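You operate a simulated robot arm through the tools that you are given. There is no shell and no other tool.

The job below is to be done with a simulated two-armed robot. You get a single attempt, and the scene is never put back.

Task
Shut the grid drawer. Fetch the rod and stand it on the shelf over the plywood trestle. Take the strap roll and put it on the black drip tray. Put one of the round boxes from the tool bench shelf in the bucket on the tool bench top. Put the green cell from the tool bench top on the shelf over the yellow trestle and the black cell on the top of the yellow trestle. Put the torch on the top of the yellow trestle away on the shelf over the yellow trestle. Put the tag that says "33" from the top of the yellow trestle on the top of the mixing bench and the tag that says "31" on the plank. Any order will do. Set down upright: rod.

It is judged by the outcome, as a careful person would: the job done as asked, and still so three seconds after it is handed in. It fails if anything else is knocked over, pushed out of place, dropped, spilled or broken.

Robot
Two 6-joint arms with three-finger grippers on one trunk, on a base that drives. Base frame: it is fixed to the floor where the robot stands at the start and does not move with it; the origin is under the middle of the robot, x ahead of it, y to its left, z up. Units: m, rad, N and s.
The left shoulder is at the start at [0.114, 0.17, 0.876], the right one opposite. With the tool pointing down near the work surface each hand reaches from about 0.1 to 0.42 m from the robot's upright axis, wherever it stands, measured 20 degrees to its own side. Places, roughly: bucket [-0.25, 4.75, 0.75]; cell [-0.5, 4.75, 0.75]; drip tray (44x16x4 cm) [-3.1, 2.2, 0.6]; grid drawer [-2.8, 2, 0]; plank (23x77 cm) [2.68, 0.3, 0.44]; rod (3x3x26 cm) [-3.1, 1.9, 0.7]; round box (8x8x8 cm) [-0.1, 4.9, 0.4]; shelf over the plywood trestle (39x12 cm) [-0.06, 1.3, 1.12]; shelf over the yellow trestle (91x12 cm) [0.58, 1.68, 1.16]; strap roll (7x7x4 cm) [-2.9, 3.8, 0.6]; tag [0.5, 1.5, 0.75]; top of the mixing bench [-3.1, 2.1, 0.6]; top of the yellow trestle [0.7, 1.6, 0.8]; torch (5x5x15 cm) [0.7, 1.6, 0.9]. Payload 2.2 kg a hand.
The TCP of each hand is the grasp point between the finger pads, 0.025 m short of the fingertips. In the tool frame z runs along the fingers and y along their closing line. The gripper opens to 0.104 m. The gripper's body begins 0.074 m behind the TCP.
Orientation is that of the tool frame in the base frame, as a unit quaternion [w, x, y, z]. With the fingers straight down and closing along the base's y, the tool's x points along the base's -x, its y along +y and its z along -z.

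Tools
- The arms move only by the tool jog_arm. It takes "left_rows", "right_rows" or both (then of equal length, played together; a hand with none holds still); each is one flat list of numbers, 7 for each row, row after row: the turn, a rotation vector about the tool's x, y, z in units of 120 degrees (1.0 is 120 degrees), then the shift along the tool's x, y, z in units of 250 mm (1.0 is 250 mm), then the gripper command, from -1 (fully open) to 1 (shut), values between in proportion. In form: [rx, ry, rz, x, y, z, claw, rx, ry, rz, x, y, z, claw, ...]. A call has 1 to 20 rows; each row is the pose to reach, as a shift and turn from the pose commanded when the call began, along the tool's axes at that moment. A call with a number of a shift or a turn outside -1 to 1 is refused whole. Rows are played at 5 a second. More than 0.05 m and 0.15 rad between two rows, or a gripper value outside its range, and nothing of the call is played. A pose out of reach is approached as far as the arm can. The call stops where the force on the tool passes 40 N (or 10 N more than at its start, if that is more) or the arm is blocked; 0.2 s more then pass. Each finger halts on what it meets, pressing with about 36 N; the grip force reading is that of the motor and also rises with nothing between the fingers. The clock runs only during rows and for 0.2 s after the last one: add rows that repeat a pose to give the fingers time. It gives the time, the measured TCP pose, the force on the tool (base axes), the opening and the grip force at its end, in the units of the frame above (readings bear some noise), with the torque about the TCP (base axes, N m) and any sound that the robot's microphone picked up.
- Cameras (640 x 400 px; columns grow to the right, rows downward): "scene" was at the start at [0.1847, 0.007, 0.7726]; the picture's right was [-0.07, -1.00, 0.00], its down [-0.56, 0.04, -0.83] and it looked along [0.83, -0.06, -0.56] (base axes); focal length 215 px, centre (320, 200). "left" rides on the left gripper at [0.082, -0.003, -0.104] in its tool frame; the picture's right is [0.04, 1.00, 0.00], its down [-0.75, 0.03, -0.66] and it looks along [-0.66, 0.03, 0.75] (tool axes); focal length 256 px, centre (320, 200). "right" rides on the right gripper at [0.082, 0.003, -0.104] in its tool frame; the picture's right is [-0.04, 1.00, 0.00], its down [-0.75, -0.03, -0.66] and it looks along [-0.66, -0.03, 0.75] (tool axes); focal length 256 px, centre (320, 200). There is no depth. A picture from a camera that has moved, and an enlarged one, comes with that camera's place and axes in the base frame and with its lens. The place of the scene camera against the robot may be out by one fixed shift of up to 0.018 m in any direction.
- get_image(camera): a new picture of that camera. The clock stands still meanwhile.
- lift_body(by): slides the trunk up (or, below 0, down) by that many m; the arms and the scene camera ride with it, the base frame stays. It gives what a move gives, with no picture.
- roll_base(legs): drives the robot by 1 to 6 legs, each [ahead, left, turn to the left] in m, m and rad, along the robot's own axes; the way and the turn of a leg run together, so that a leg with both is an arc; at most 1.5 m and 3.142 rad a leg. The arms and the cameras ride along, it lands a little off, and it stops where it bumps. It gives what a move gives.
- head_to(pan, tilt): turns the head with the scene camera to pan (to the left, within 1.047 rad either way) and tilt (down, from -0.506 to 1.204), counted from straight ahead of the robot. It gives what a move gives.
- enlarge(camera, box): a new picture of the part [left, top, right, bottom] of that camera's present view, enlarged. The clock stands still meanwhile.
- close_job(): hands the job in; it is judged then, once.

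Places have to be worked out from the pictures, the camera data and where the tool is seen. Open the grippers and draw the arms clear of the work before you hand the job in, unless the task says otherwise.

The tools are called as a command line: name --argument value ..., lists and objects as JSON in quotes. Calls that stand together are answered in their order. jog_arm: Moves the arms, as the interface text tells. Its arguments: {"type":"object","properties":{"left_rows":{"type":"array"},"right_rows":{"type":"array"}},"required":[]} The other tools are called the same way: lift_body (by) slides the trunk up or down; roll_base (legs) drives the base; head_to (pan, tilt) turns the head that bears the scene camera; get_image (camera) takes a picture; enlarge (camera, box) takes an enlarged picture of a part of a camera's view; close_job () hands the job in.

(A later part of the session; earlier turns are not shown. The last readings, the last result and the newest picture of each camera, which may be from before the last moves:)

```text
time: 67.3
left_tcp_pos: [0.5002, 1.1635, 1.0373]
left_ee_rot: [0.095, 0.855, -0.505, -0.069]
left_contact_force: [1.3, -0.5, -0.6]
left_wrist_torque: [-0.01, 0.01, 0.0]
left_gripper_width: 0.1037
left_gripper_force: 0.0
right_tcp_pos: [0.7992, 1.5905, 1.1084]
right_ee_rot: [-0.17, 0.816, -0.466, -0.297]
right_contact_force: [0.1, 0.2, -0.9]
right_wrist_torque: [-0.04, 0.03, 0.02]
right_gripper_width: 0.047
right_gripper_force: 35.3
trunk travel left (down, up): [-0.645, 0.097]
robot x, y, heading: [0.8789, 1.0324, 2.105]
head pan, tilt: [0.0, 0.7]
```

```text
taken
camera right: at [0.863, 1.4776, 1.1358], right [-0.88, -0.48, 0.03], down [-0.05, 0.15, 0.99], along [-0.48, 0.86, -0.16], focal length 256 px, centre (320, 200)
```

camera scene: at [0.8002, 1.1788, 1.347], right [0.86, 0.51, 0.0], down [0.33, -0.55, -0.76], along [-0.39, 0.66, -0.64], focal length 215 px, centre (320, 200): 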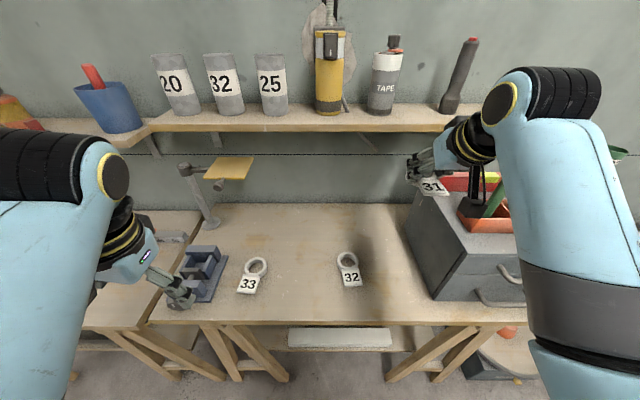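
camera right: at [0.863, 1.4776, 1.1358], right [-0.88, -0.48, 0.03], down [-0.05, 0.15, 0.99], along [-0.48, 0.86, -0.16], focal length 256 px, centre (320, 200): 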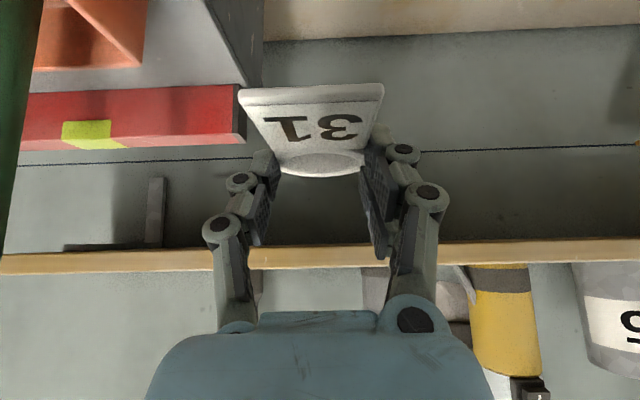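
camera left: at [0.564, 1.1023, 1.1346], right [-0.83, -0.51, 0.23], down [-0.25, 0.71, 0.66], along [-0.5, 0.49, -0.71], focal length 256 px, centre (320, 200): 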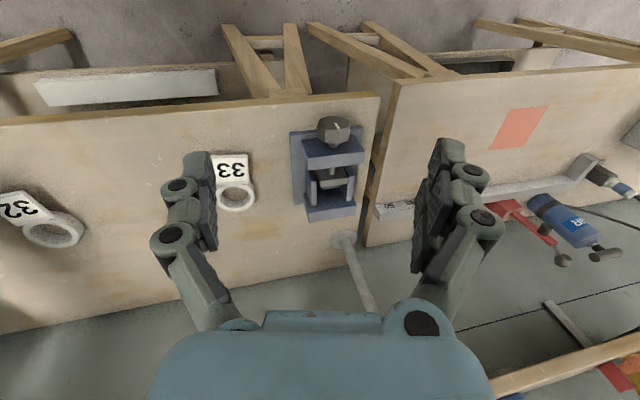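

Tag 33's ring is at about F=0.925, R=1.105, z≈0.81 in my wall-aligned axes. I'll level the left tool and move it over toward the tag.

jog_arm --left_rows '[0.028, 0.003, -0.004, -0.063, -0.077, -0.017, -1, 0.056, 0.006, -0.007, -0.126, -0.153, -0.034, -1, 0.084, 0.009, -0.011, -0.188, -0.23, -0.05, -1, 0.1117, 0.0122, -0.0145, -0.251, -0.306, -0.067, -1]'

jog_arm --left_rows '[0, -0.052, 0, 0, 0, 0, -1, 0, -0.104, 0, 0, 0, 0, -1, 0, -0.156, 0, 0, 0, 0, -1, 0, -0.208, 0, 0, 0, 0, -1]'

get_image --camera "left"

get_image --camera "scene"

```text
time: 68.5
left_tcp_pos: [0.5041, 1.2277, 1.0131]
left_ee_rot: [0.053, 0.869, -0.491, -0.022]
left_contact_force: [-0.2, 0.4, 0.2]
left_wrist_torque: [-0.04, 0.02, 0.01]
left_gripper_width: 0.1039
left_gripper_force: 0.0
left hand out of reach, approached as far as the arm can: row 1, 2, 3, 4
right_tcp_pos: [0.7987, 1.5882, 1.1095]
right_ee_rot: [-0.169, 0.817, -0.465, -0.296]
right_contact_force: [-1.0, 0.3, -0.3]
right_wrist_torque: [-0.02, 0.0, -0.02]
right_gripper_width: 0.0465
right_gripper_force: 35.7
trunk travel left (down, up): [-0.645, 0.097]
robot x, y, heading: [0.8774, 1.0355, 2.11]
head pan, tilt: [0.0, 0.7]
stopped in row 4 (left hand): the arm was blocked; the commanded pose is now the measured one
```

```text
time: 69.5
left_tcp_pos: [0.4858, 1.2255, 1.0193]
left_ee_rot: [-0.041, 0.835, -0.498, -0.229]
left_contact_force: [-0.3, -0.5, -0.6]
left_wrist_torque: [0.01, 0.02, -0.01]
left_gripper_width: 0.1038
left_gripper_force: 0.0
right_tcp_pos: [0.799, 1.5894, 1.1088]
right_ee_rot: [-0.169, 0.816, -0.466, -0.297]
right_contact_force: [-0.3, 1.1, -0.9]
right_wrist_torque: [-0.01, 0.02, -0.02]
right_gripper_width: 0.0466
right_gripper_force: 36.3
trunk travel left (down, up): [-0.645, 0.097]
robot x, y, heading: [0.875, 1.0303, 2.109]
head pan, tilt: [0.0, 0.7]
```

```text
taken
camera left: at [0.5562, 1.1288, 1.0768], right [-0.84, -0.53, 0.14], down [-0.1, 0.4, 0.91], along [-0.54, 0.75, -0.39], focal length 256 px, centre (320, 200)
```

left: 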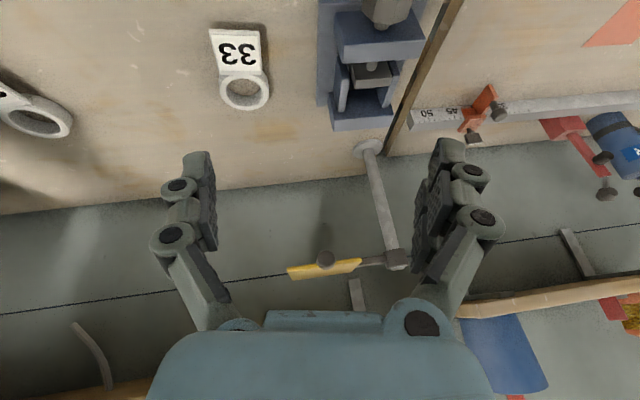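

```text
taken
camera scene: at [0.7995, 1.1775, 1.3471], right [0.86, 0.51, 0.0], down [0.33, -0.55, -0.77], along [-0.39, 0.66, -0.64], focal length 215 px, centre (320, 200)
```

scene: 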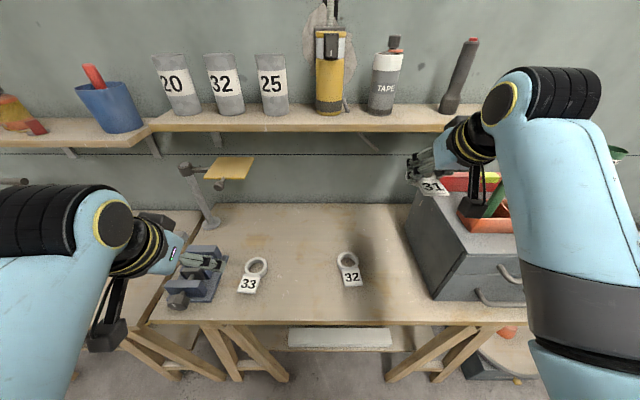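

The inward limit relaxes when the arm is lower. I'll go down a bit (still above the vice), restore tilt, then move inward.

jog_arm --left_rows '[0.017, 0.001, -0.008, 0.059, -0.022, 0.125, -1, 0.034, 0.002, -0.017, 0.118, -0.045, 0.249, -1, 0.051, 0.003, -0.025, 0.055, -0.163, 0.258, -1, 0.0684, 0.0035, -0.0337, -0.007, -0.281, 0.266, -1]'

get_image --camera "left"

```text
time: 70.7
left_tcp_pos: [0.5089, 1.2517, 0.9329]
left_ee_rot: [-0.075, 0.846, -0.495, -0.185]
left_contact_force: [-0.1, 0.1, -0.8]
left_wrist_torque: [-0.01, -0.02, 0.02]
left_gripper_width: 0.104
left_gripper_force: 0.0
right_tcp_pos: [0.7991, 1.5903, 1.108]
right_ee_rot: [-0.17, 0.816, -0.465, -0.297]
right_contact_force: [-0.4, -0.3, 0.3]
right_wrist_torque: [0.0, 0.0, 0.01]
right_gripper_width: 0.0461
right_gripper_force: 35.9
trunk travel left (down, up): [-0.645, 0.097]
robot x, y, heading: [0.8783, 1.0301, 2.11]
head pan, tilt: [0.0, 0.7]
stopped in row 4 (left hand): the arm was blocked; the commanded pose is now the measured one
```

```text
taken
camera left: at [0.5723, 1.155, 0.9974], right [-0.85, -0.53, 0.04], down [-0.2, 0.39, 0.9], along [-0.49, 0.75, -0.44], focal length 256 px, centre (320, 200)
```

left: 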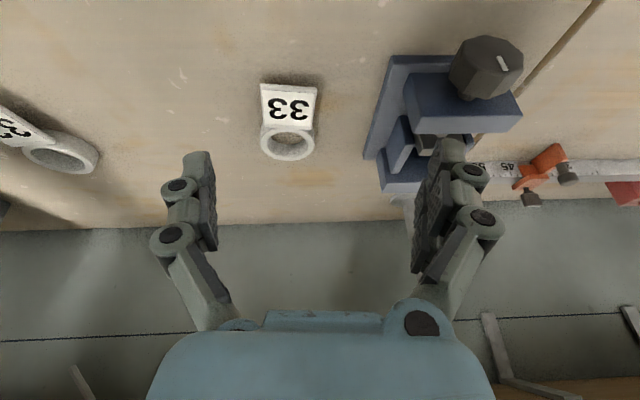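

The right grip width is creeping slightly; check how tag 31 sits.

enlarge --camera "right" --box '[220, 80, 440, 220]'

enlarge --camera "scene" --box '[380, 120, 500, 220]'

```text
2.86 times, centred on (330, 150) of right
camera zoom: at [0.8624, 1.4772, 1.1361], right [-0.88, -0.48, 0.03], down [-0.05, 0.15, 0.99], along [-0.48, 0.86, -0.16], focal length 731 px, centre (291, 343)
```

zoom: 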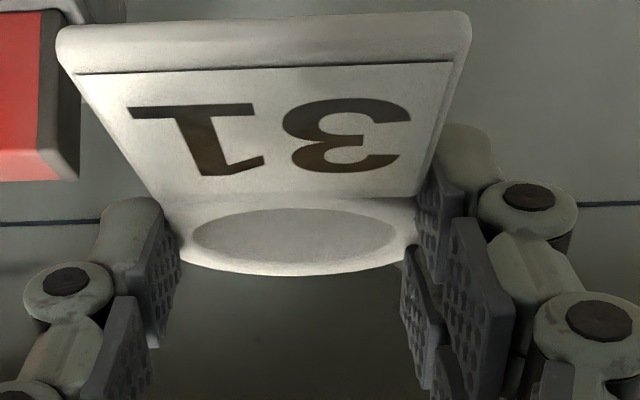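

```text
4.00 times, centred on (440, 170) of scene
camera zoom: at [0.7996, 1.1781, 1.347], right [0.86, 0.51, 0.0], down [0.33, -0.55, -0.76], along [-0.39, 0.66, -0.64], focal length 860 px, centre (-160, 320)
```

zoom: 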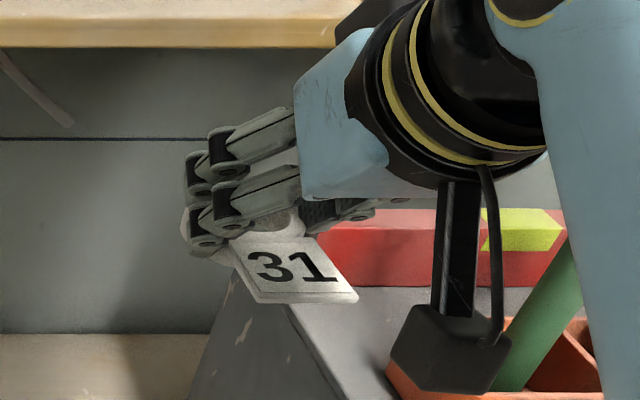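

Tag 31 sits in the neck between ring and tab — a stable notch. Continue: left hand forward and down, then inward to tag 33.

jog_arm --left_rows '[0.01, -0.009, -0.008, -0.088, -0.002, 0.102, -1, 0.022, -0.018, -0.016, -0.175, -0.004, 0.204, -1, 0.022, -0.018, -0.016, -0.177, -0.06, 0.201, -1, 0.022, -0.018, -0.016, -0.179, -0.116, 0.198, -1]'

get_image --camera "left"

get_image --camera "scene"

```text
time: 71.7
left_tcp_pos: [0.4965, 1.317, 0.9041]
left_ee_rot: [-0.102, 0.848, -0.484, -0.192]
left_contact_force: [0.5, 0.5, 0.0]
left_wrist_torque: [-0.02, 0.0, -0.02]
left_gripper_width: 0.1041
left_gripper_force: 0.0
right_tcp_pos: [0.7982, 1.5905, 1.1078]
right_ee_rot: [-0.171, 0.816, -0.466, -0.296]
right_contact_force: [0.0, 0.5, -0.5]
right_wrist_torque: [0.02, -0.01, 0.01]
right_gripper_width: 0.0464
right_gripper_force: 36.2
trunk travel left (down, up): [-0.645, 0.097]
robot x, y, heading: [0.8765, 1.0307, 2.104]
head pan, tilt: [0.0, 0.7]
```

```text
taken
camera left: at [0.56, 1.2163, 0.9634], right [-0.84, -0.54, 0.0], down [-0.22, 0.34, 0.91], along [-0.49, 0.77, -0.41], focal length 256 px, centre (320, 200)
```

left: 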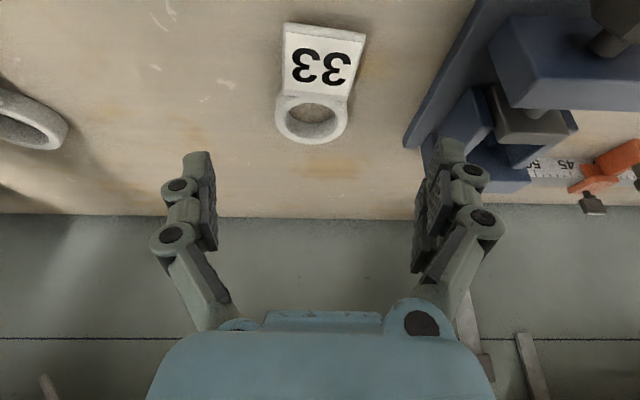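

```text
taken
camera scene: at [0.7987, 1.1782, 1.347], right [0.86, 0.51, 0.0], down [0.33, -0.55, -0.76], along [-0.39, 0.66, -0.64], focal length 215 px, centre (320, 200)
```

scene: 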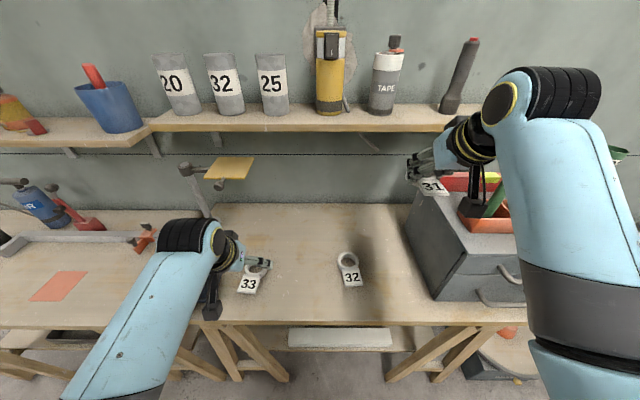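

Tag 33's ring is at F≈0.919, R≈1.104, clear of the vice by ~3 cm. I'll descend and grip.

jog_arm --left_rows '[0, 0, 0, 0.002, -0.006, 0.1, -0.8, 0, 0, 0, 0.004, -0.013, 0.2, -0.7, 0, 0, 0, 0.005, -0.019, 0.297, -0.7, 0, 0, 0, 0.005, -0.019, 0.297, -0.7]'

get_image --camera "left"

```text
time: 72.7
left_tcp_pos: [0.4917, 1.3495, 0.8363]
left_ee_rot: [-0.107, 0.849, -0.482, -0.188]
left_contact_force: [-0.7, 0.0, 0.0]
left_wrist_torque: [0.0, 0.01, 0.0]
left_gripper_width: 0.0883
left_gripper_force: 0.1
right_tcp_pos: [0.798, 1.5905, 1.1082]
right_ee_rot: [-0.17, 0.816, -0.465, -0.298]
right_contact_force: [0.3, -0.4, -0.5]
right_wrist_torque: [0.01, 0.0, -0.01]
right_gripper_width: 0.0461
right_gripper_force: 36.2
trunk travel left (down, up): [-0.645, 0.097]
robot x, y, heading: [0.8791, 1.0325, 2.107]
head pan, tilt: [0.0, 0.7]
```

```text
taken
camera left: at [0.5548, 1.2481, 0.8964], right [-0.84, -0.54, -0.02], down [-0.23, 0.33, 0.91], along [-0.49, 0.77, -0.41], focal length 256 px, centre (320, 200)
```

left: 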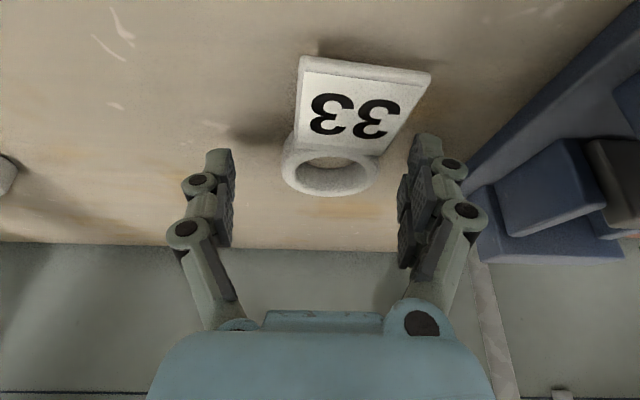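

Ring is 6 mm off-centre; adjust and close.

jog_arm --left_rows '[0, 0, 0, 0, 0.025, 0.005, -0.7, 0, 0, 0, 0, 0.025, 0.005, 0, 0, 0, 0, 0, 0.025, 0.005, 1, 0, 0, 0, 0, 0.025, 0.005, 1, 0, 0, 0, 0, 0.025, 0.005, 1, 0, 0, 0, 0, 0.025, 0.005, 1]'

enlarge --camera "left" --box '[220, 80, 440, 220]'

```text
time: 74.1
left_tcp_pos: [0.4855, 1.3459, 0.8362]
left_ee_rot: [-0.108, 0.848, -0.484, -0.187]
left_contact_force: [0.6, 0.6, 1.3]
left_wrist_torque: [0.01, 0.05, -0.03]
left_gripper_width: 0.0516
left_gripper_force: 35.9
right_tcp_pos: [0.7983, 1.5908, 1.1076]
right_ee_rot: [-0.17, 0.816, -0.466, -0.297]
right_contact_force: [-0.1, -0.4, -0.3]
right_wrist_torque: [-0.02, -0.02, -0.03]
right_gripper_width: 0.0463
right_gripper_force: 35.9
trunk travel left (down, up): [-0.645, 0.097]
robot x, y, heading: [0.8752, 1.0325, 2.105]
head pan, tilt: [0.0, 0.7]
```

```text
2.86 times, centred on (330, 150) of left
camera zoom: at [0.5495, 1.2452, 0.8956], right [-0.84, -0.54, -0.02], down [-0.23, 0.33, 0.91], along [-0.49, 0.77, -0.41], focal length 731 px, centre (291, 343)
```

zoom: 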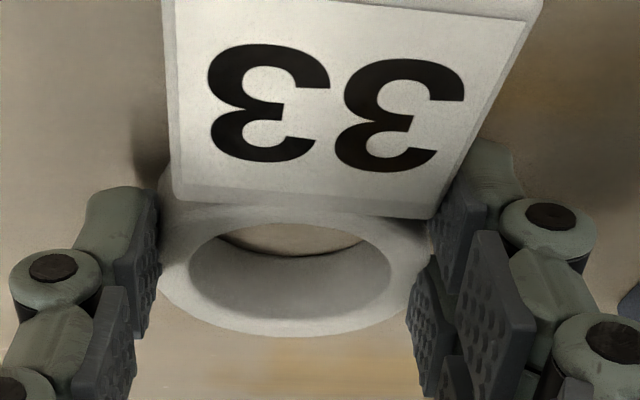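

Good grip (5.2 cm). Lift and draw back.

jog_arm --left_rows '[0, 0, 0, -0.05, 0, -0.109, 1, 0, 0, 0, -0.1, 0, -0.218, 1, 0, 0, 0, -0.15, 0, -0.326, 1, 0, 0, 0, -0.2, 0, -0.435, 1]'

enlarge --camera "left" --box '[220, 80, 440, 220]'

get_image --camera "scene"

```text
time: 75.1
left_tcp_pos: [0.4787, 1.336, 0.9511]
left_ee_rot: [-0.097, 0.848, -0.485, -0.189]
left_contact_force: [0.3, 0.3, -1.3]
left_wrist_torque: [0.0, 0.02, 0.03]
left_gripper_width: 0.0513
left_gripper_force: 36.4
right_tcp_pos: [0.7982, 1.5905, 1.1077]
right_ee_rot: [-0.17, 0.816, -0.465, -0.298]
right_contact_force: [0.2, -0.4, 0.9]
right_wrist_torque: [0.01, -0.02, 0.02]
right_gripper_width: 0.0458
right_gripper_force: 35.9
trunk travel left (down, up): [-0.645, 0.097]
robot x, y, heading: [0.879, 1.0333, 2.107]
head pan, tilt: [0.0, 0.7]
```

```text
2.86 times, centred on (330, 150) of left
camera zoom: at [0.5429, 1.2364, 1.0124], right [-0.84, -0.54, 0.0], down [-0.22, 0.35, 0.91], along [-0.49, 0.76, -0.41], focal length 731 px, centre (291, 343)
```

zoom: 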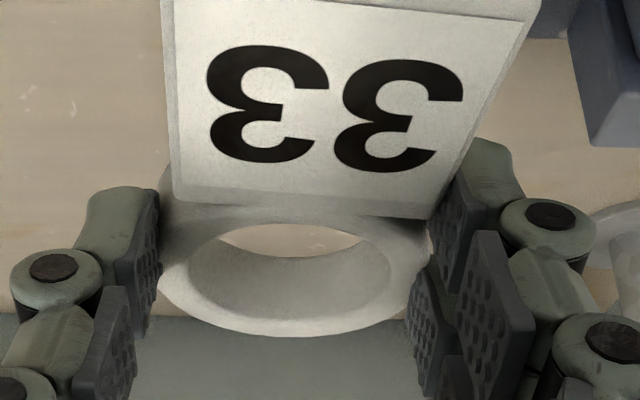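

```text
taken
camera scene: at [0.7991, 1.178, 1.347], right [0.86, 0.51, 0.0], down [0.33, -0.55, -0.76], along [-0.39, 0.66, -0.64], focal length 215 px, centre (320, 200)
```

scene: 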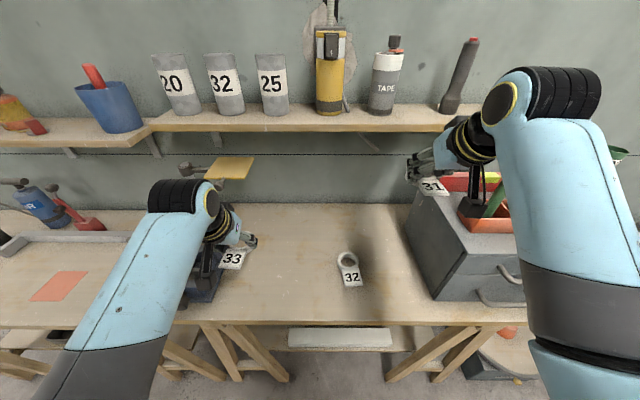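

Both tags are held. I'll back away from the trestle and turn right to look toward the plank.

roll_base --legs '[[-0.45, 0, 0], [0, 0, -1.6]]'

head_to --pan -0.5 --tilt 0.35

get_image --camera "scene"

```text
time: 81.6
left_tcp_pos: [1.4221, 1.0492, 0.9545]
left_ee_rot: [0.207, -0.243, 0.945, 0.063]
left_contact_force: [0.4, 0.1, -0.3]
left_wrist_torque: [-0.01, -0.01, 0.01]
left_gripper_width: 0.0502
left_gripper_force: 36.1
right_tcp_pos: [1.6635, 0.7224, 1.1075]
right_ee_rot: [0.332, -0.235, 0.91, 0.085]
right_contact_force: [0.3, 0.1, -0.3]
right_wrist_torque: [0.01, -0.02, -0.02]
right_gripper_width: 0.0448
right_gripper_force: 36.1
trunk travel left (down, up): [-0.645, 0.097]
robot x, y, heading: [1.1028, 0.6549, 0.511]
head pan, tilt: [0.0, 0.7]
```

```text
time: 82.6
left_tcp_pos: [1.4211, 1.0504, 0.954]
left_ee_rot: [0.206, -0.244, 0.945, 0.065]
left_contact_force: [0.1, -0.6, -1.0]
left_wrist_torque: [0.01, 0.03, -0.01]
left_gripper_width: 0.0501
left_gripper_force: 35.7
right_tcp_pos: [1.6637, 0.7206, 1.1075]
right_ee_rot: [0.332, -0.236, 0.909, 0.086]
right_contact_force: [0.0, 0.1, -0.2]
right_wrist_torque: [0.0, 0.02, -0.01]
right_gripper_width: 0.0447
right_gripper_force: 36.3
trunk travel left (down, up): [-0.645, 0.097]
robot x, y, heading: [1.1006, 0.656, 0.506]
head pan, tilt: [-0.499, 0.351]
```

```text
taken
camera scene: at [1.2575, 0.7051, 1.3783], right [0.01, -1.0, 0.0], down [-0.34, 0.0, -0.94], along [0.94, 0.01, -0.34], focal length 215 px, centre (320, 200)
```

scene: 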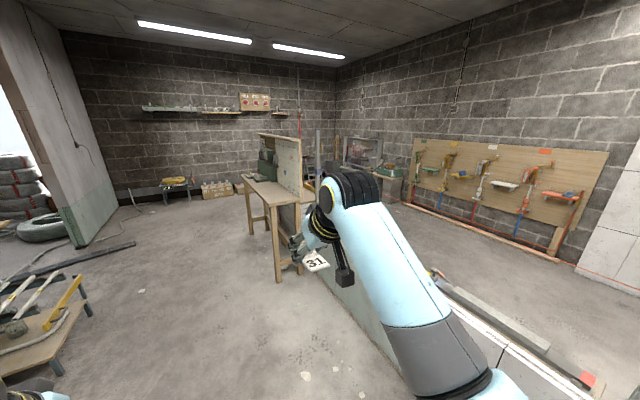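

The right arm hides the plank. I'll drive along the corridor and look to the right.

roll_base --legs '[[0.5, 0, 0]]'

head_to --pan -0.9 --tilt 0.6

get_image --camera "scene"

head_to --pan 0.0 --tilt 0.5

get_image --camera "scene"

```text
time: 85.5
left_tcp_pos: [1.849, 1.2961, 0.9543]
left_ee_rot: [0.207, -0.248, 0.944, 0.065]
left_contact_force: [0.4, -0.4, -0.8]
left_wrist_torque: [-0.03, 0.02, 0.04]
left_gripper_width: 0.0493
left_gripper_force: 36.0
right_tcp_pos: [2.094, 0.9688, 1.1083]
right_ee_rot: [0.331, -0.239, 0.909, 0.087]
right_contact_force: [0.3, -1.0, -0.3]
right_wrist_torque: [-0.01, -0.01, -0.02]
right_gripper_width: 0.0443
right_gripper_force: 36.5
trunk travel left (down, up): [-0.645, 0.097]
robot x, y, heading: [1.5301, 0.8987, 0.519]
head pan, tilt: [-0.499, 0.351]
```

```text
time: 86.3
left_tcp_pos: [1.8473, 1.2955, 0.9544]
left_ee_rot: [0.207, -0.247, 0.944, 0.065]
left_contact_force: [-0.2, 0.9, -0.2]
left_wrist_torque: [-0.02, 0.0, -0.04]
left_gripper_width: 0.0494
left_gripper_force: 36.0
right_tcp_pos: [2.0932, 0.9676, 1.1085]
right_ee_rot: [0.331, -0.238, 0.909, 0.087]
right_contact_force: [-0.4, -0.7, -0.7]
right_wrist_torque: [-0.02, -0.01, -0.01]
right_gripper_width: 0.0442
right_gripper_force: 35.9
trunk travel left (down, up): [-0.645, 0.097]
robot x, y, heading: [1.5321, 0.8987, 0.518]
head pan, tilt: [-0.901, 0.6]
```

```text
taken
camera scene: at [1.6764, 0.914, 1.3557], right [-0.37, -0.93, 0.0], down [-0.52, 0.21, -0.83], along [0.77, -0.31, -0.56], focal length 215 px, centre (320, 200)
```

scene: 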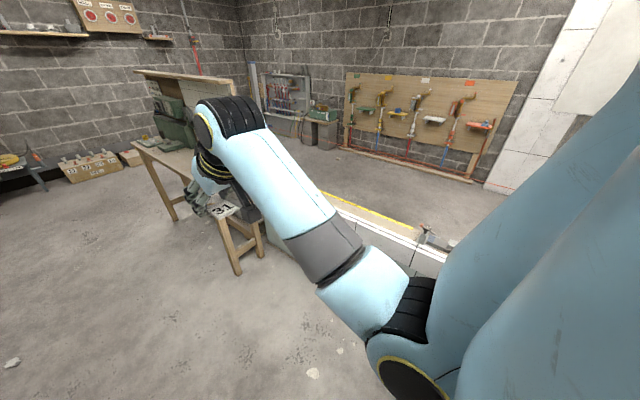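

```text
time: 87.5
left_tcp_pos: [1.8483, 1.2963, 0.9547]
left_ee_rot: [0.206, -0.247, 0.945, 0.064]
left_contact_force: [-0.7, -0.1, -1.2]
left_wrist_torque: [-0.01, -0.04, 0.02]
left_gripper_width: 0.0492
left_gripper_force: 36.1
right_tcp_pos: [2.0934, 0.9677, 1.1086]
right_ee_rot: [0.33, -0.238, 0.909, 0.087]
right_contact_force: [-0.7, -0.1, -0.4]
right_wrist_torque: [0.02, 0.01, 0.03]
right_gripper_width: 0.0442
right_gripper_force: 36.0
trunk travel left (down, up): [-0.645, 0.097]
robot x, y, heading: [1.5357, 0.8995, 0.517]
head pan, tilt: [0.0, 0.499]
```

```text
taken
camera scene: at [1.6735, 0.9919, 1.3647], right [0.49, -0.87, 0.0], down [-0.42, -0.24, -0.88], along [0.76, 0.43, -0.48], focal length 215 px, centre (320, 200)
```

scene: 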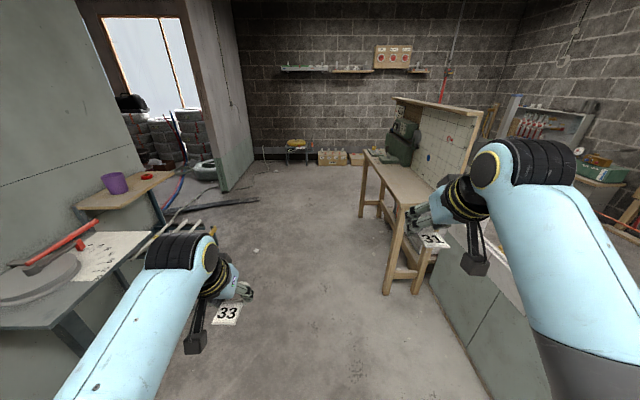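

The board behind the half-wall top seems to be the plank. I'll move on and turn to face it.

roll_base --legs '[[0.6, 0.0, 0], [0, 0, -1.55]]'

head_to --pan 0.0 --tilt 0.6

get_image --camera "scene"

get_image --camera "right"

```text
time: 94.7
left_tcp_pos: [2.4643, 0.8933, 0.9547]
left_ee_rot: [0.194, 0.479, 0.85, -0.097]
left_contact_force: [-0.9, 0.8, -1.3]
left_wrist_torque: [-0.01, 0.01, -0.03]
left_gripper_width: 0.0475
left_gripper_force: 36.0
right_tcp_pos: [2.1451, 0.6373, 1.1086]
right_ee_rot: [0.297, 0.461, 0.819, -0.168]
right_contact_force: [0.2, -0.5, -1.1]
right_wrist_torque: [0.03, 0.01, -0.01]
right_gripper_width: 0.043
right_gripper_force: 36.3
trunk travel left (down, up): [-0.645, 0.097]
robot x, y, heading: [2.0571, 1.1949, -1.024]
head pan, tilt: [0.0, 0.499]
```

```text
time: 95.4
left_tcp_pos: [2.4646, 0.8934, 0.9548]
left_ee_rot: [0.193, 0.481, 0.85, -0.098]
left_contact_force: [0.1, 0.0, 0.5]
left_wrist_torque: [0.01, 0.0, 0.0]
left_gripper_width: 0.0473
left_gripper_force: 36.3
right_tcp_pos: [2.1445, 0.6387, 1.107]
right_ee_rot: [0.298, 0.461, 0.819, -0.167]
right_contact_force: [-0.4, 0.0, -1.2]
right_wrist_torque: [0.02, -0.01, 0.02]
right_gripper_width: 0.0429
right_gripper_force: 35.8
trunk travel left (down, up): [-0.645, 0.097]
robot x, y, heading: [2.0575, 1.1962, -1.018]
head pan, tilt: [0.0, 0.6]
```

```text
taken
camera scene: at [2.1407, 1.0738, 1.3556], right [-0.85, -0.52, 0.0], down [-0.29, 0.48, -0.83], along [0.43, -0.7, -0.56], focal length 215 px, centre (320, 200)
```

scene: 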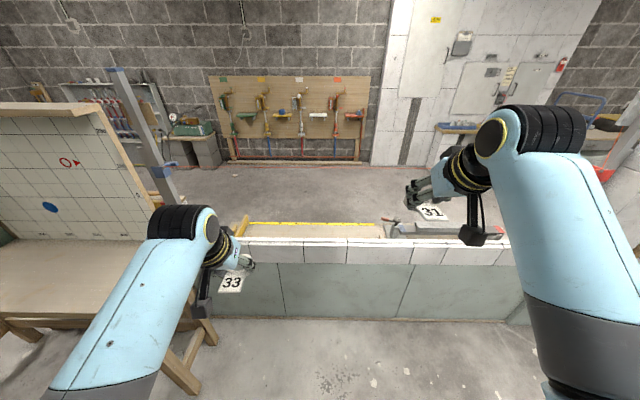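

```text
taken
camera right: at [2.0806, 0.7513, 1.136], right [0.87, 0.49, 0.03], down [0.06, -0.15, 0.99], along [0.49, -0.86, -0.16], focal length 256 px, centre (320, 200)
```

right: 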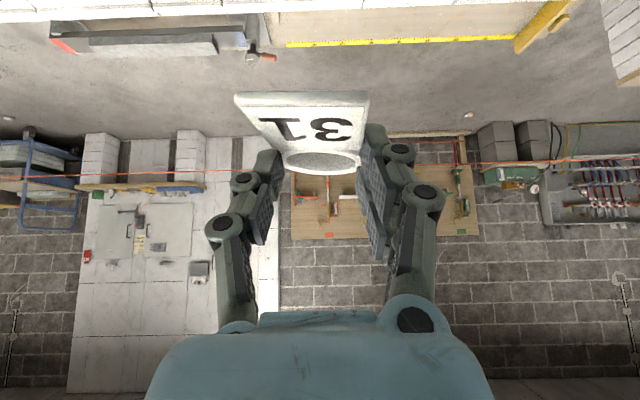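

Now I'll zoom on the plank behind the half wall.

enlarge --camera "scene" --box '[200, 190, 440, 300]'

enlarge --camera "right" --box '[200, 0, 640, 120]'

```text
2.67 times, centred on (320, 245) of scene
camera zoom: at [2.1407, 1.0738, 1.3556], right [-0.85, -0.52, 0.0], down [-0.29, 0.48, -0.83], along [0.43, -0.7, -0.56], focal length 573 px, centre (320, 80)
```

zoom: 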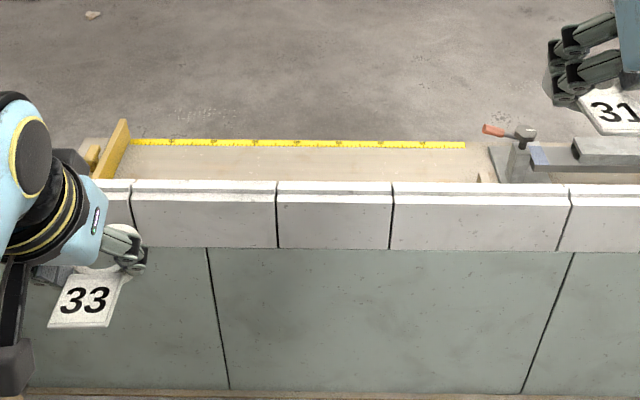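

```text
1.45 times, centred on (420, 60) of right
camera zoom: at [2.0806, 0.7513, 1.136], right [0.87, 0.49, 0.03], down [0.06, -0.15, 0.99], along [0.49, -0.86, -0.16], focal length 372 px, centre (174, 404)
```

zoom: 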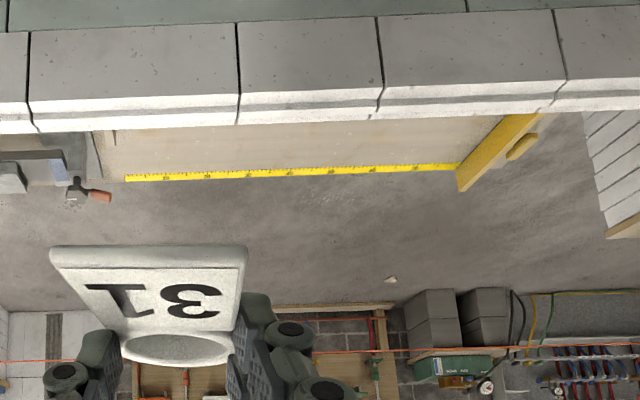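

The plank lies just behind the 0.64 m half-wall. Plan: extend the right arm down-forward here (clear of everything), drive up to the wall with the hand above it, then lower the trunk. First lower the right hand with less tilt.

jog_arm --right_rows '[0, 0.033, 0, 0.097, -0.02, 0.128, 1, 0, 0.067, 0, 0.194, -0.04, 0.255, 1, 0, 0.1, 0, 0.29, -0.06, 0.383, 1, 0, 0.133, 0, 0.387, -0.08, 0.51, 1, 0, 0.1667, 0, 0.484, -0.1, 0.638, 1]'

get_image --camera "scene"

get_image --camera "right"

```text
time: 96.6
left_tcp_pos: [2.4645, 0.8923, 0.954]
left_ee_rot: [0.193, 0.48, 0.85, -0.097]
left_contact_force: [-0.3, 0.4, -0.2]
left_wrist_torque: [0.03, -0.03, 0.03]
left_gripper_width: 0.0472
left_gripper_force: 36.4
right_tcp_pos: [2.1266, 0.6171, 0.9062]
right_ee_rot: [0.151, 0.484, 0.857, -0.086]
right_contact_force: [0.6, -0.5, -1.1]
right_wrist_torque: [-0.02, 0.0, 0.02]
right_gripper_width: 0.0429
right_gripper_force: 35.7
trunk travel left (down, up): [-0.645, 0.097]
robot x, y, heading: [2.0571, 1.1975, -1.024]
head pan, tilt: [0.0, 0.6]
```

```text
taken
camera scene: at [2.1408, 1.0729, 1.3555], right [-0.85, -0.52, 0.0], down [-0.29, 0.48, -0.82], along [0.43, -0.7, -0.57], focal length 215 px, centre (320, 200)
```

scene: 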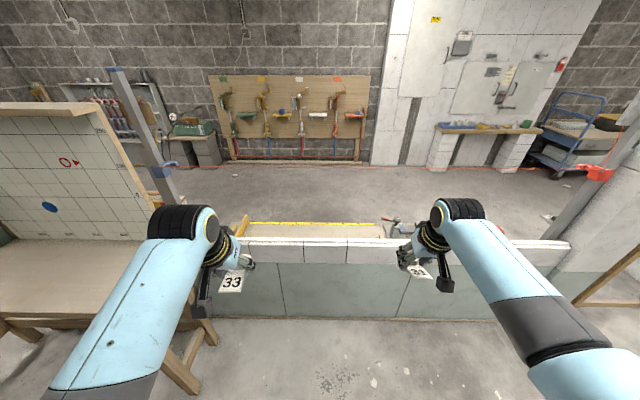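

```text
taken
camera right: at [2.0722, 0.7148, 0.9769], right [0.87, 0.48, 0.01], down [0.23, -0.43, 0.87], along [0.43, -0.76, -0.49], focal length 256 px, centre (320, 200)
```

right: 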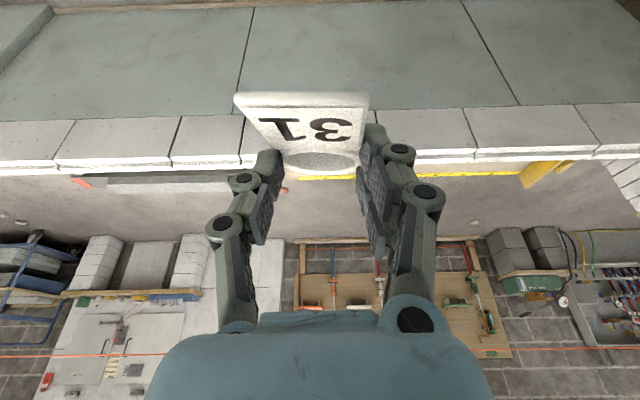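

Lower a bit more, then drive toward the wall with the hand above the wall's top.

jog_arm --right_rows '[0, 0, 0, 0.055, 0, 0.15, 1, 0, 0, 0, 0.11, 0, 0.3, 1, 0, 0, 0, 0.164, 0, 0.451, 1]'

roll_base --legs '[[0.4, 0.0, 0]]'

get_image --camera "scene"

get_image --camera "right"

```text
time: 97.4
left_tcp_pos: [2.4647, 0.8922, 0.9545]
left_ee_rot: [0.194, 0.48, 0.85, -0.097]
left_contact_force: [0.4, 0.6, -0.7]
left_wrist_torque: [0.02, 0.04, -0.02]
left_gripper_width: 0.0469
left_gripper_force: 35.8
right_tcp_pos: [2.1259, 0.6185, 0.7882]
right_ee_rot: [0.152, 0.483, 0.858, -0.085]
right_contact_force: [0.3, -0.5, -0.9]
right_wrist_torque: [-0.01, -0.01, 0.0]
right_gripper_width: 0.0429
right_gripper_force: 36.3
trunk travel left (down, up): [-0.645, 0.097]
robot x, y, heading: [2.0586, 1.1976, -1.018]
head pan, tilt: [0.0, 0.6]
```

```text
time: 99.9
left_tcp_pos: [2.6724, 0.5461, 0.9544]
left_ee_rot: [0.193, 0.481, 0.849, -0.097]
left_contact_force: [-1.1, -0.5, 0.4]
left_wrist_torque: [-0.02, 0.0, -0.01]
left_gripper_width: 0.0463
left_gripper_force: 36.0
right_tcp_pos: [2.333, 0.2719, 0.786]
right_ee_rot: [0.15, 0.486, 0.857, -0.085]
right_contact_force: [-0.8, 0.2, -0.8]
right_wrist_torque: [0.03, 0.01, 0.0]
right_gripper_width: 0.0423
right_gripper_force: 35.5
trunk travel left (down, up): [-0.645, 0.097]
robot x, y, heading: [2.2671, 0.8478, -1.027]
head pan, tilt: [0.0, 0.6]
```

```text
taken
camera scene: at [2.3501, 0.7271, 1.3555], right [-0.86, -0.52, 0.0], down [-0.29, 0.48, -0.82], along [0.43, -0.71, -0.57], focal length 215 px, centre (320, 200)
```

scene: 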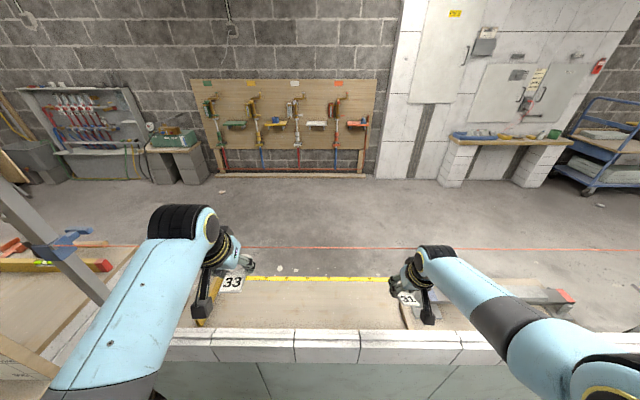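

```text
taken
camera right: at [2.2794, 0.3709, 0.8585], right [0.88, 0.48, 0.01], down [0.22, -0.43, 0.87], along [0.43, -0.76, -0.49], focal length 256 px, centre (320, 200)
```

right: 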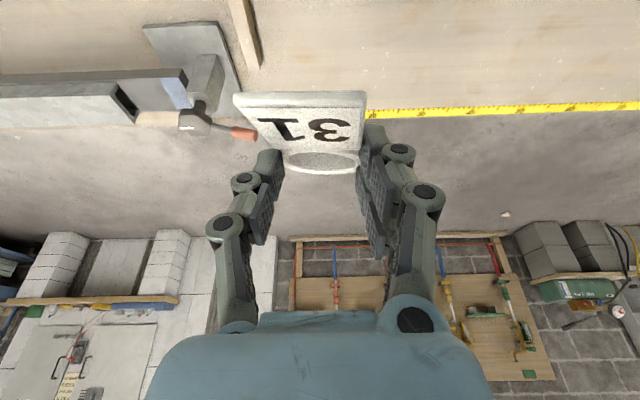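

I'll shift left 0.12 m away from the slat and mitre box and drive 0.14 m closer to the wall.

roll_base --legs '[[0.0, 0.12, 0], [0.14, 0.0, 0]]'

get_image --camera "scene"

get_image --camera "right"

get_image --camera "left"

```text
time: 102.0
left_tcp_pos: [2.847, 0.4854, 0.9549]
left_ee_rot: [0.193, 0.483, 0.849, -0.097]
left_contact_force: [-0.2, 0.0, -0.3]
left_wrist_torque: [0.01, 0.04, 0.0]
left_gripper_width: 0.0458
left_gripper_force: 36.5
right_tcp_pos: [2.5074, 0.2125, 0.7877]
right_ee_rot: [0.15, 0.486, 0.856, -0.086]
right_contact_force: [1.3, 0.4, -0.9]
right_wrist_torque: [0.01, -0.02, 0.04]
right_gripper_width: 0.0422
right_gripper_force: 35.5
trunk travel left (down, up): [-0.645, 0.097]
robot x, y, heading: [2.4392, 0.792, -1.03]
head pan, tilt: [0.0, 0.6]
```

```text
taken
camera scene: at [2.5247, 0.6671, 1.3554], right [-0.86, -0.52, 0.0], down [-0.29, 0.49, -0.82], along [0.42, -0.71, -0.57], focal length 215 px, centre (320, 200)
```

scene: 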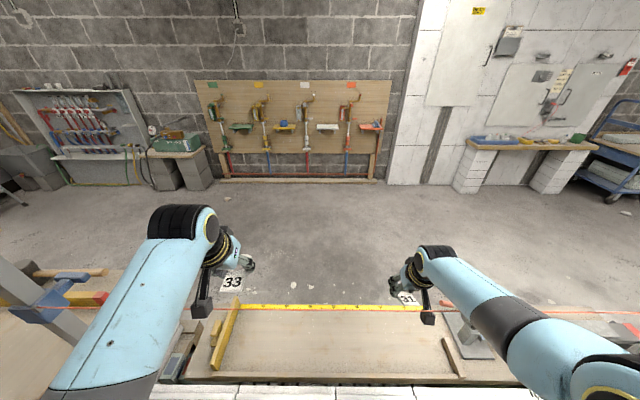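

```text
taken
camera right: at [2.4532, 0.3112, 0.8582], right [0.88, 0.48, 0.01], down [0.22, -0.43, 0.87], along [0.42, -0.76, -0.49], focal length 256 px, centre (320, 200)
```

right: 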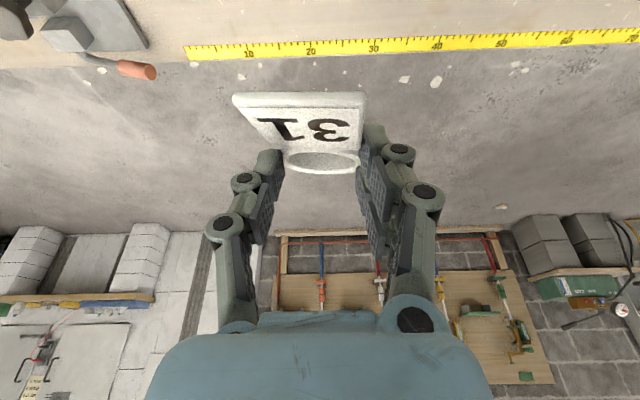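

```text
taken
camera left: at [2.7825, 0.5824, 1.0141], right [0.84, 0.55, 0.0], down [0.22, -0.34, 0.91], along [0.5, -0.76, -0.41], focal length 256 px, centre (320, 200)
```

left: 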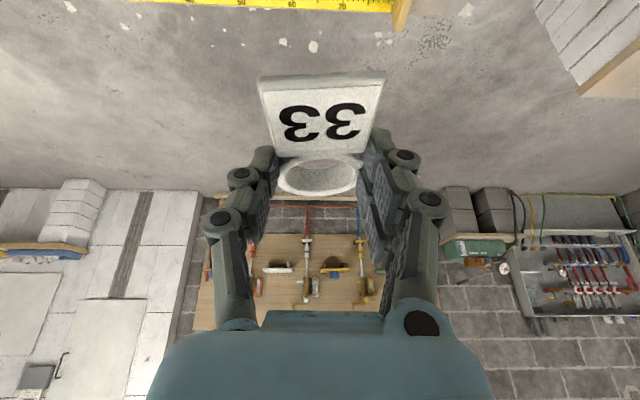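

Tag 31 is over the plank's middle strip. Lower the trunk 0.27 m, then check.

lift_body --by -0.25

get_image --camera "scene"

get_image --camera "right"

```text
time: 104.6
left_tcp_pos: [2.8483, 0.4883, 0.7039]
left_ee_rot: [0.195, 0.484, 0.848, -0.095]
left_contact_force: [-0.1, 1.3, -1.1]
left_wrist_torque: [0.02, 0.04, -0.01]
left_gripper_width: 0.0457
left_gripper_force: 36.3
right_tcp_pos: [2.5059, 0.2142, 0.5389]
right_ee_rot: [0.151, 0.486, 0.857, -0.086]
right_contact_force: [-0.3, -0.2, -0.6]
right_wrist_torque: [0.02, -0.01, 0.01]
right_gripper_width: 0.0418
right_gripper_force: 36.6
trunk travel left (down, up): [-0.395, 0.347]
robot x, y, heading: [2.4446, 0.792, -1.03]
head pan, tilt: [0.0, 0.6]
```

```text
taken
camera scene: at [2.5263, 0.6645, 1.1021], right [-0.86, -0.52, 0.0], down [-0.29, 0.48, -0.82], along [0.42, -0.71, -0.57], focal length 215 px, centre (320, 200)
```

scene: 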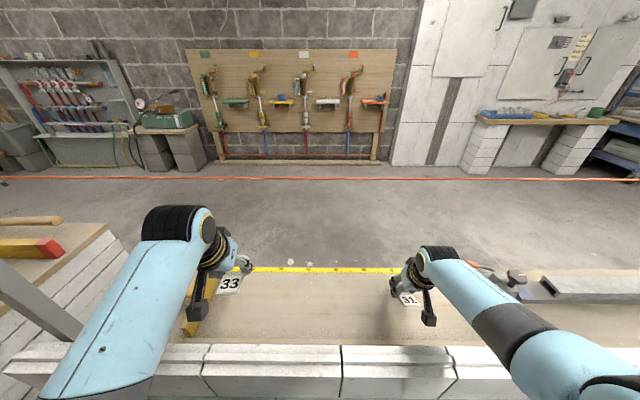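

```text
taken
camera right: at [2.4527, 0.3121, 0.6089], right [0.88, 0.48, 0.01], down [0.22, -0.43, 0.87], along [0.42, -0.76, -0.48], focal length 256 px, centre (320, 200)
```

right: 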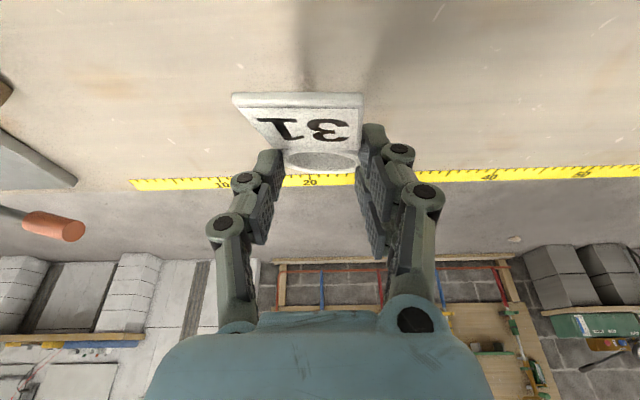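

About 5 cm above the plank. I'll lower by arm in small steps until contact.

jog_arm --right_rows '[0, 0, 0, 0.02, 0, 0.056, 1, 0, 0, 0, 0.041, 0, 0.113, 1]'

jog_arm --right_rows '[0, 0, 0, 0.007, 0, 0.019, 1, 0, 0, 0, 0.014, 0, 0.038, 1]'

enlarge --camera "scene" --box '[360, 220, 480, 340]'

get_image --camera "right"

```text
time: 105.2
left_tcp_pos: [2.8488, 0.4882, 0.7049]
left_ee_rot: [0.195, 0.484, 0.847, -0.095]
left_contact_force: [1.1, 0.7, -0.6]
left_wrist_torque: [0.01, -0.02, -0.02]
left_gripper_width: 0.0457
left_gripper_force: 36.1
right_tcp_pos: [2.5079, 0.2123, 0.5096]
right_ee_rot: [0.151, 0.486, 0.856, -0.087]
right_contact_force: [-0.8, -1.1, 1.9]
right_wrist_torque: [-0.14, -0.1, -0.03]
right_gripper_width: 0.0423
right_gripper_force: 35.9
trunk travel left (down, up): [-0.395, 0.347]
robot x, y, heading: [2.4436, 0.7921, -1.029]
head pan, tilt: [0.0, 0.6]
```

```text
time: 105.8
left_tcp_pos: [2.8496, 0.4899, 0.7075]
left_ee_rot: [0.196, 0.485, 0.847, -0.096]
left_contact_force: [-0.4, -0.1, -0.5]
left_wrist_torque: [0.01, 0.01, -0.01]
left_gripper_width: 0.0453
left_gripper_force: 36.3
right_tcp_pos: [2.5078, 0.2143, 0.5026]
right_ee_rot: [0.154, 0.486, 0.856, -0.088]
right_contact_force: [-4.9, 9.8, 36.0]
right_wrist_torque: [-0.85, -0.16, -0.02]
right_gripper_width: 0.0428
right_gripper_force: 36.5
trunk travel left (down, up): [-0.395, 0.347]
robot x, y, heading: [2.4426, 0.7925, -1.031]
head pan, tilt: [0.0, 0.6]
```

```text
3.33 times, centred on (420, 280) of scene
camera zoom: at [2.5257, 0.6679, 1.1028], right [-0.86, -0.52, 0.0], down [-0.29, 0.48, -0.83], along [0.43, -0.71, -0.56], focal length 717 px, centre (-13, -67)
```

zoom: 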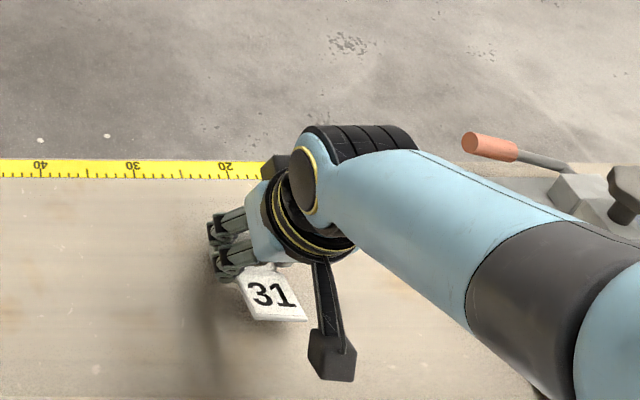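

```text
taken
camera right: at [2.4535, 0.3123, 0.5715], right [0.88, 0.48, 0.01], down [0.22, -0.42, 0.88], along [0.43, -0.77, -0.48], focal length 256 px, centre (320, 200)
```

right: 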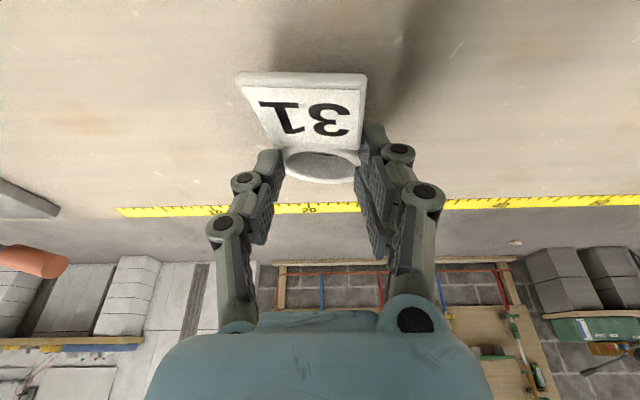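

Firm contact; the tag pivoted flatter. I'll back off a little, tip the tool 8° to lower the tab toward flat, then see.

jog_arm --right_rows '[0, 0, 0, -0.007, 0, -0.019, 1, 0, -0.035, 0, -0.007, 0, -0.019, 1, 0, -0.067, 0, -0.007, 0, -0.019, 1]'

get_image --camera "right"

get_image --camera "scene"

```text
time: 106.6
left_tcp_pos: [2.8503, 0.4869, 0.7043]
left_ee_rot: [0.196, 0.484, 0.848, -0.095]
left_contact_force: [-0.4, 0.1, -0.4]
left_wrist_torque: [-0.01, 0.04, -0.01]
left_gripper_width: 0.0459
left_gripper_force: 36.1
right_tcp_pos: [2.5066, 0.2169, 0.5014]
right_ee_rot: [0.209, 0.479, 0.844, -0.119]
right_contact_force: [-0.1, 0.6, -0.8]
right_wrist_torque: [-0.03, 0.05, -0.01]
right_gripper_width: 0.0423
right_gripper_force: 36.1
trunk travel left (down, up): [-0.395, 0.347]
robot x, y, heading: [2.4434, 0.7925, -1.031]
head pan, tilt: [0.0, 0.6]
```

```text
taken
camera right: at [2.4477, 0.3208, 0.5561], right [0.88, 0.48, 0.02], down [0.16, -0.32, 0.93], along [0.45, -0.82, -0.36], focal length 256 px, centre (320, 200)
```

right: 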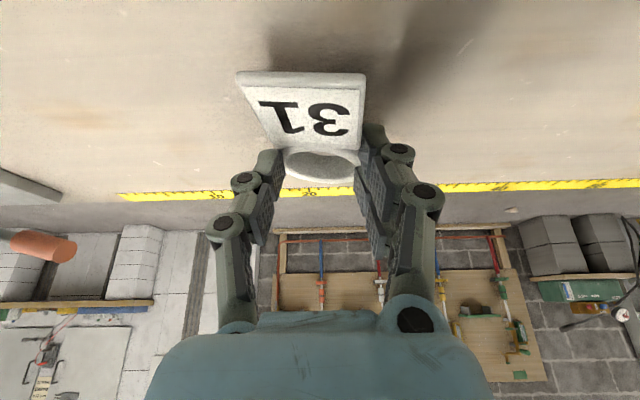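

```text
taken
camera scene: at [2.5263, 0.6646, 1.1018], right [-0.86, -0.52, 0.0], down [-0.29, 0.48, -0.82], along [0.42, -0.71, -0.57], focal length 215 px, centre (320, 200)
```

scene: 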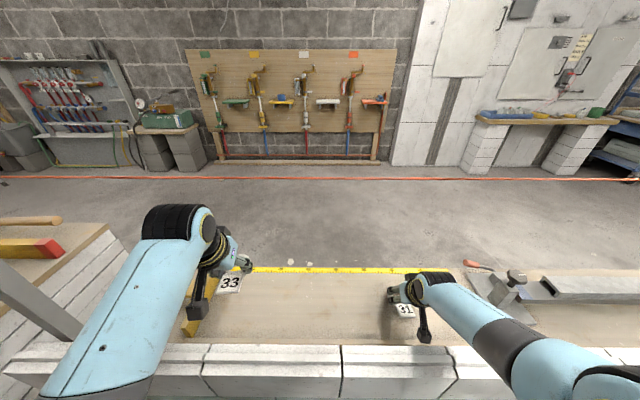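

Now lower again in small steps until contact.

jog_arm --right_rows '[0, 0, 0, 0.0094, 0, 0.0177, 1]'

jog_arm --right_rows '[0, 0, 0, 0.0094, 0, 0.0177, 1]'

enlarge --camera "right" --box '[200, 50, 440, 200]'

```text
time: 107.0
left_tcp_pos: [2.8496, 0.4872, 0.7041]
left_ee_rot: [0.196, 0.483, 0.848, -0.095]
left_contact_force: [0.2, -0.4, -0.4]
left_wrist_torque: [0.01, -0.03, -0.02]
left_gripper_width: 0.0456
left_gripper_force: 35.6
right_tcp_pos: [2.5074, 0.2129, 0.4984]
right_ee_rot: [0.21, 0.481, 0.843, -0.121]
right_contact_force: [-1.3, 0.2, 4.7]
right_wrist_torque: [-0.13, 0.05, -0.05]
right_gripper_width: 0.0425
right_gripper_force: 36.2
trunk travel left (down, up): [-0.395, 0.347]
robot x, y, heading: [2.441, 0.7897, -1.031]
head pan, tilt: [0.0, 0.6]
```

```text
time: 107.4
left_tcp_pos: [2.8485, 0.4889, 0.7066]
left_ee_rot: [0.196, 0.484, 0.847, -0.096]
left_contact_force: [0.6, 0.2, -0.7]
left_wrist_torque: [0.03, 0.01, 0.01]
left_gripper_width: 0.0458
left_gripper_force: 36.3
right_tcp_pos: [2.5086, 0.2124, 0.4989]
right_ee_rot: [0.215, 0.479, 0.842, -0.124]
right_contact_force: [-2.7, 8.0, 33.4]
right_wrist_torque: [-1.11, 0.32, -0.15]
right_gripper_width: 0.0421
right_gripper_force: 36.0
trunk travel left (down, up): [-0.395, 0.347]
robot x, y, heading: [2.4414, 0.7922, -1.03]
head pan, tilt: [0.0, 0.6]
```

```text
2.67 times, centred on (320, 125) of right
camera zoom: at [2.4495, 0.3183, 0.5504], right [0.88, 0.48, 0.02], down [0.15, -0.31, 0.94], along [0.46, -0.82, -0.35], focal length 683 px, centre (320, 400)
```

zoom: 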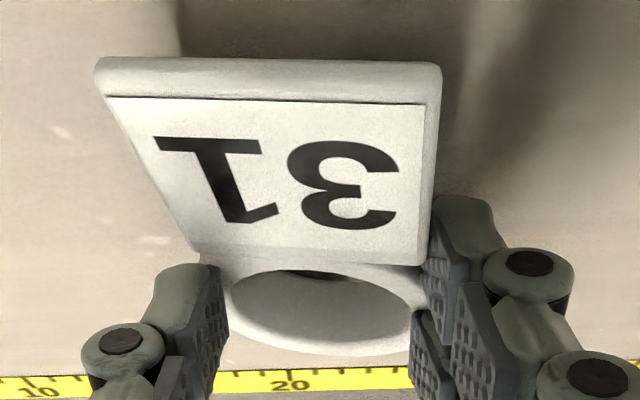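

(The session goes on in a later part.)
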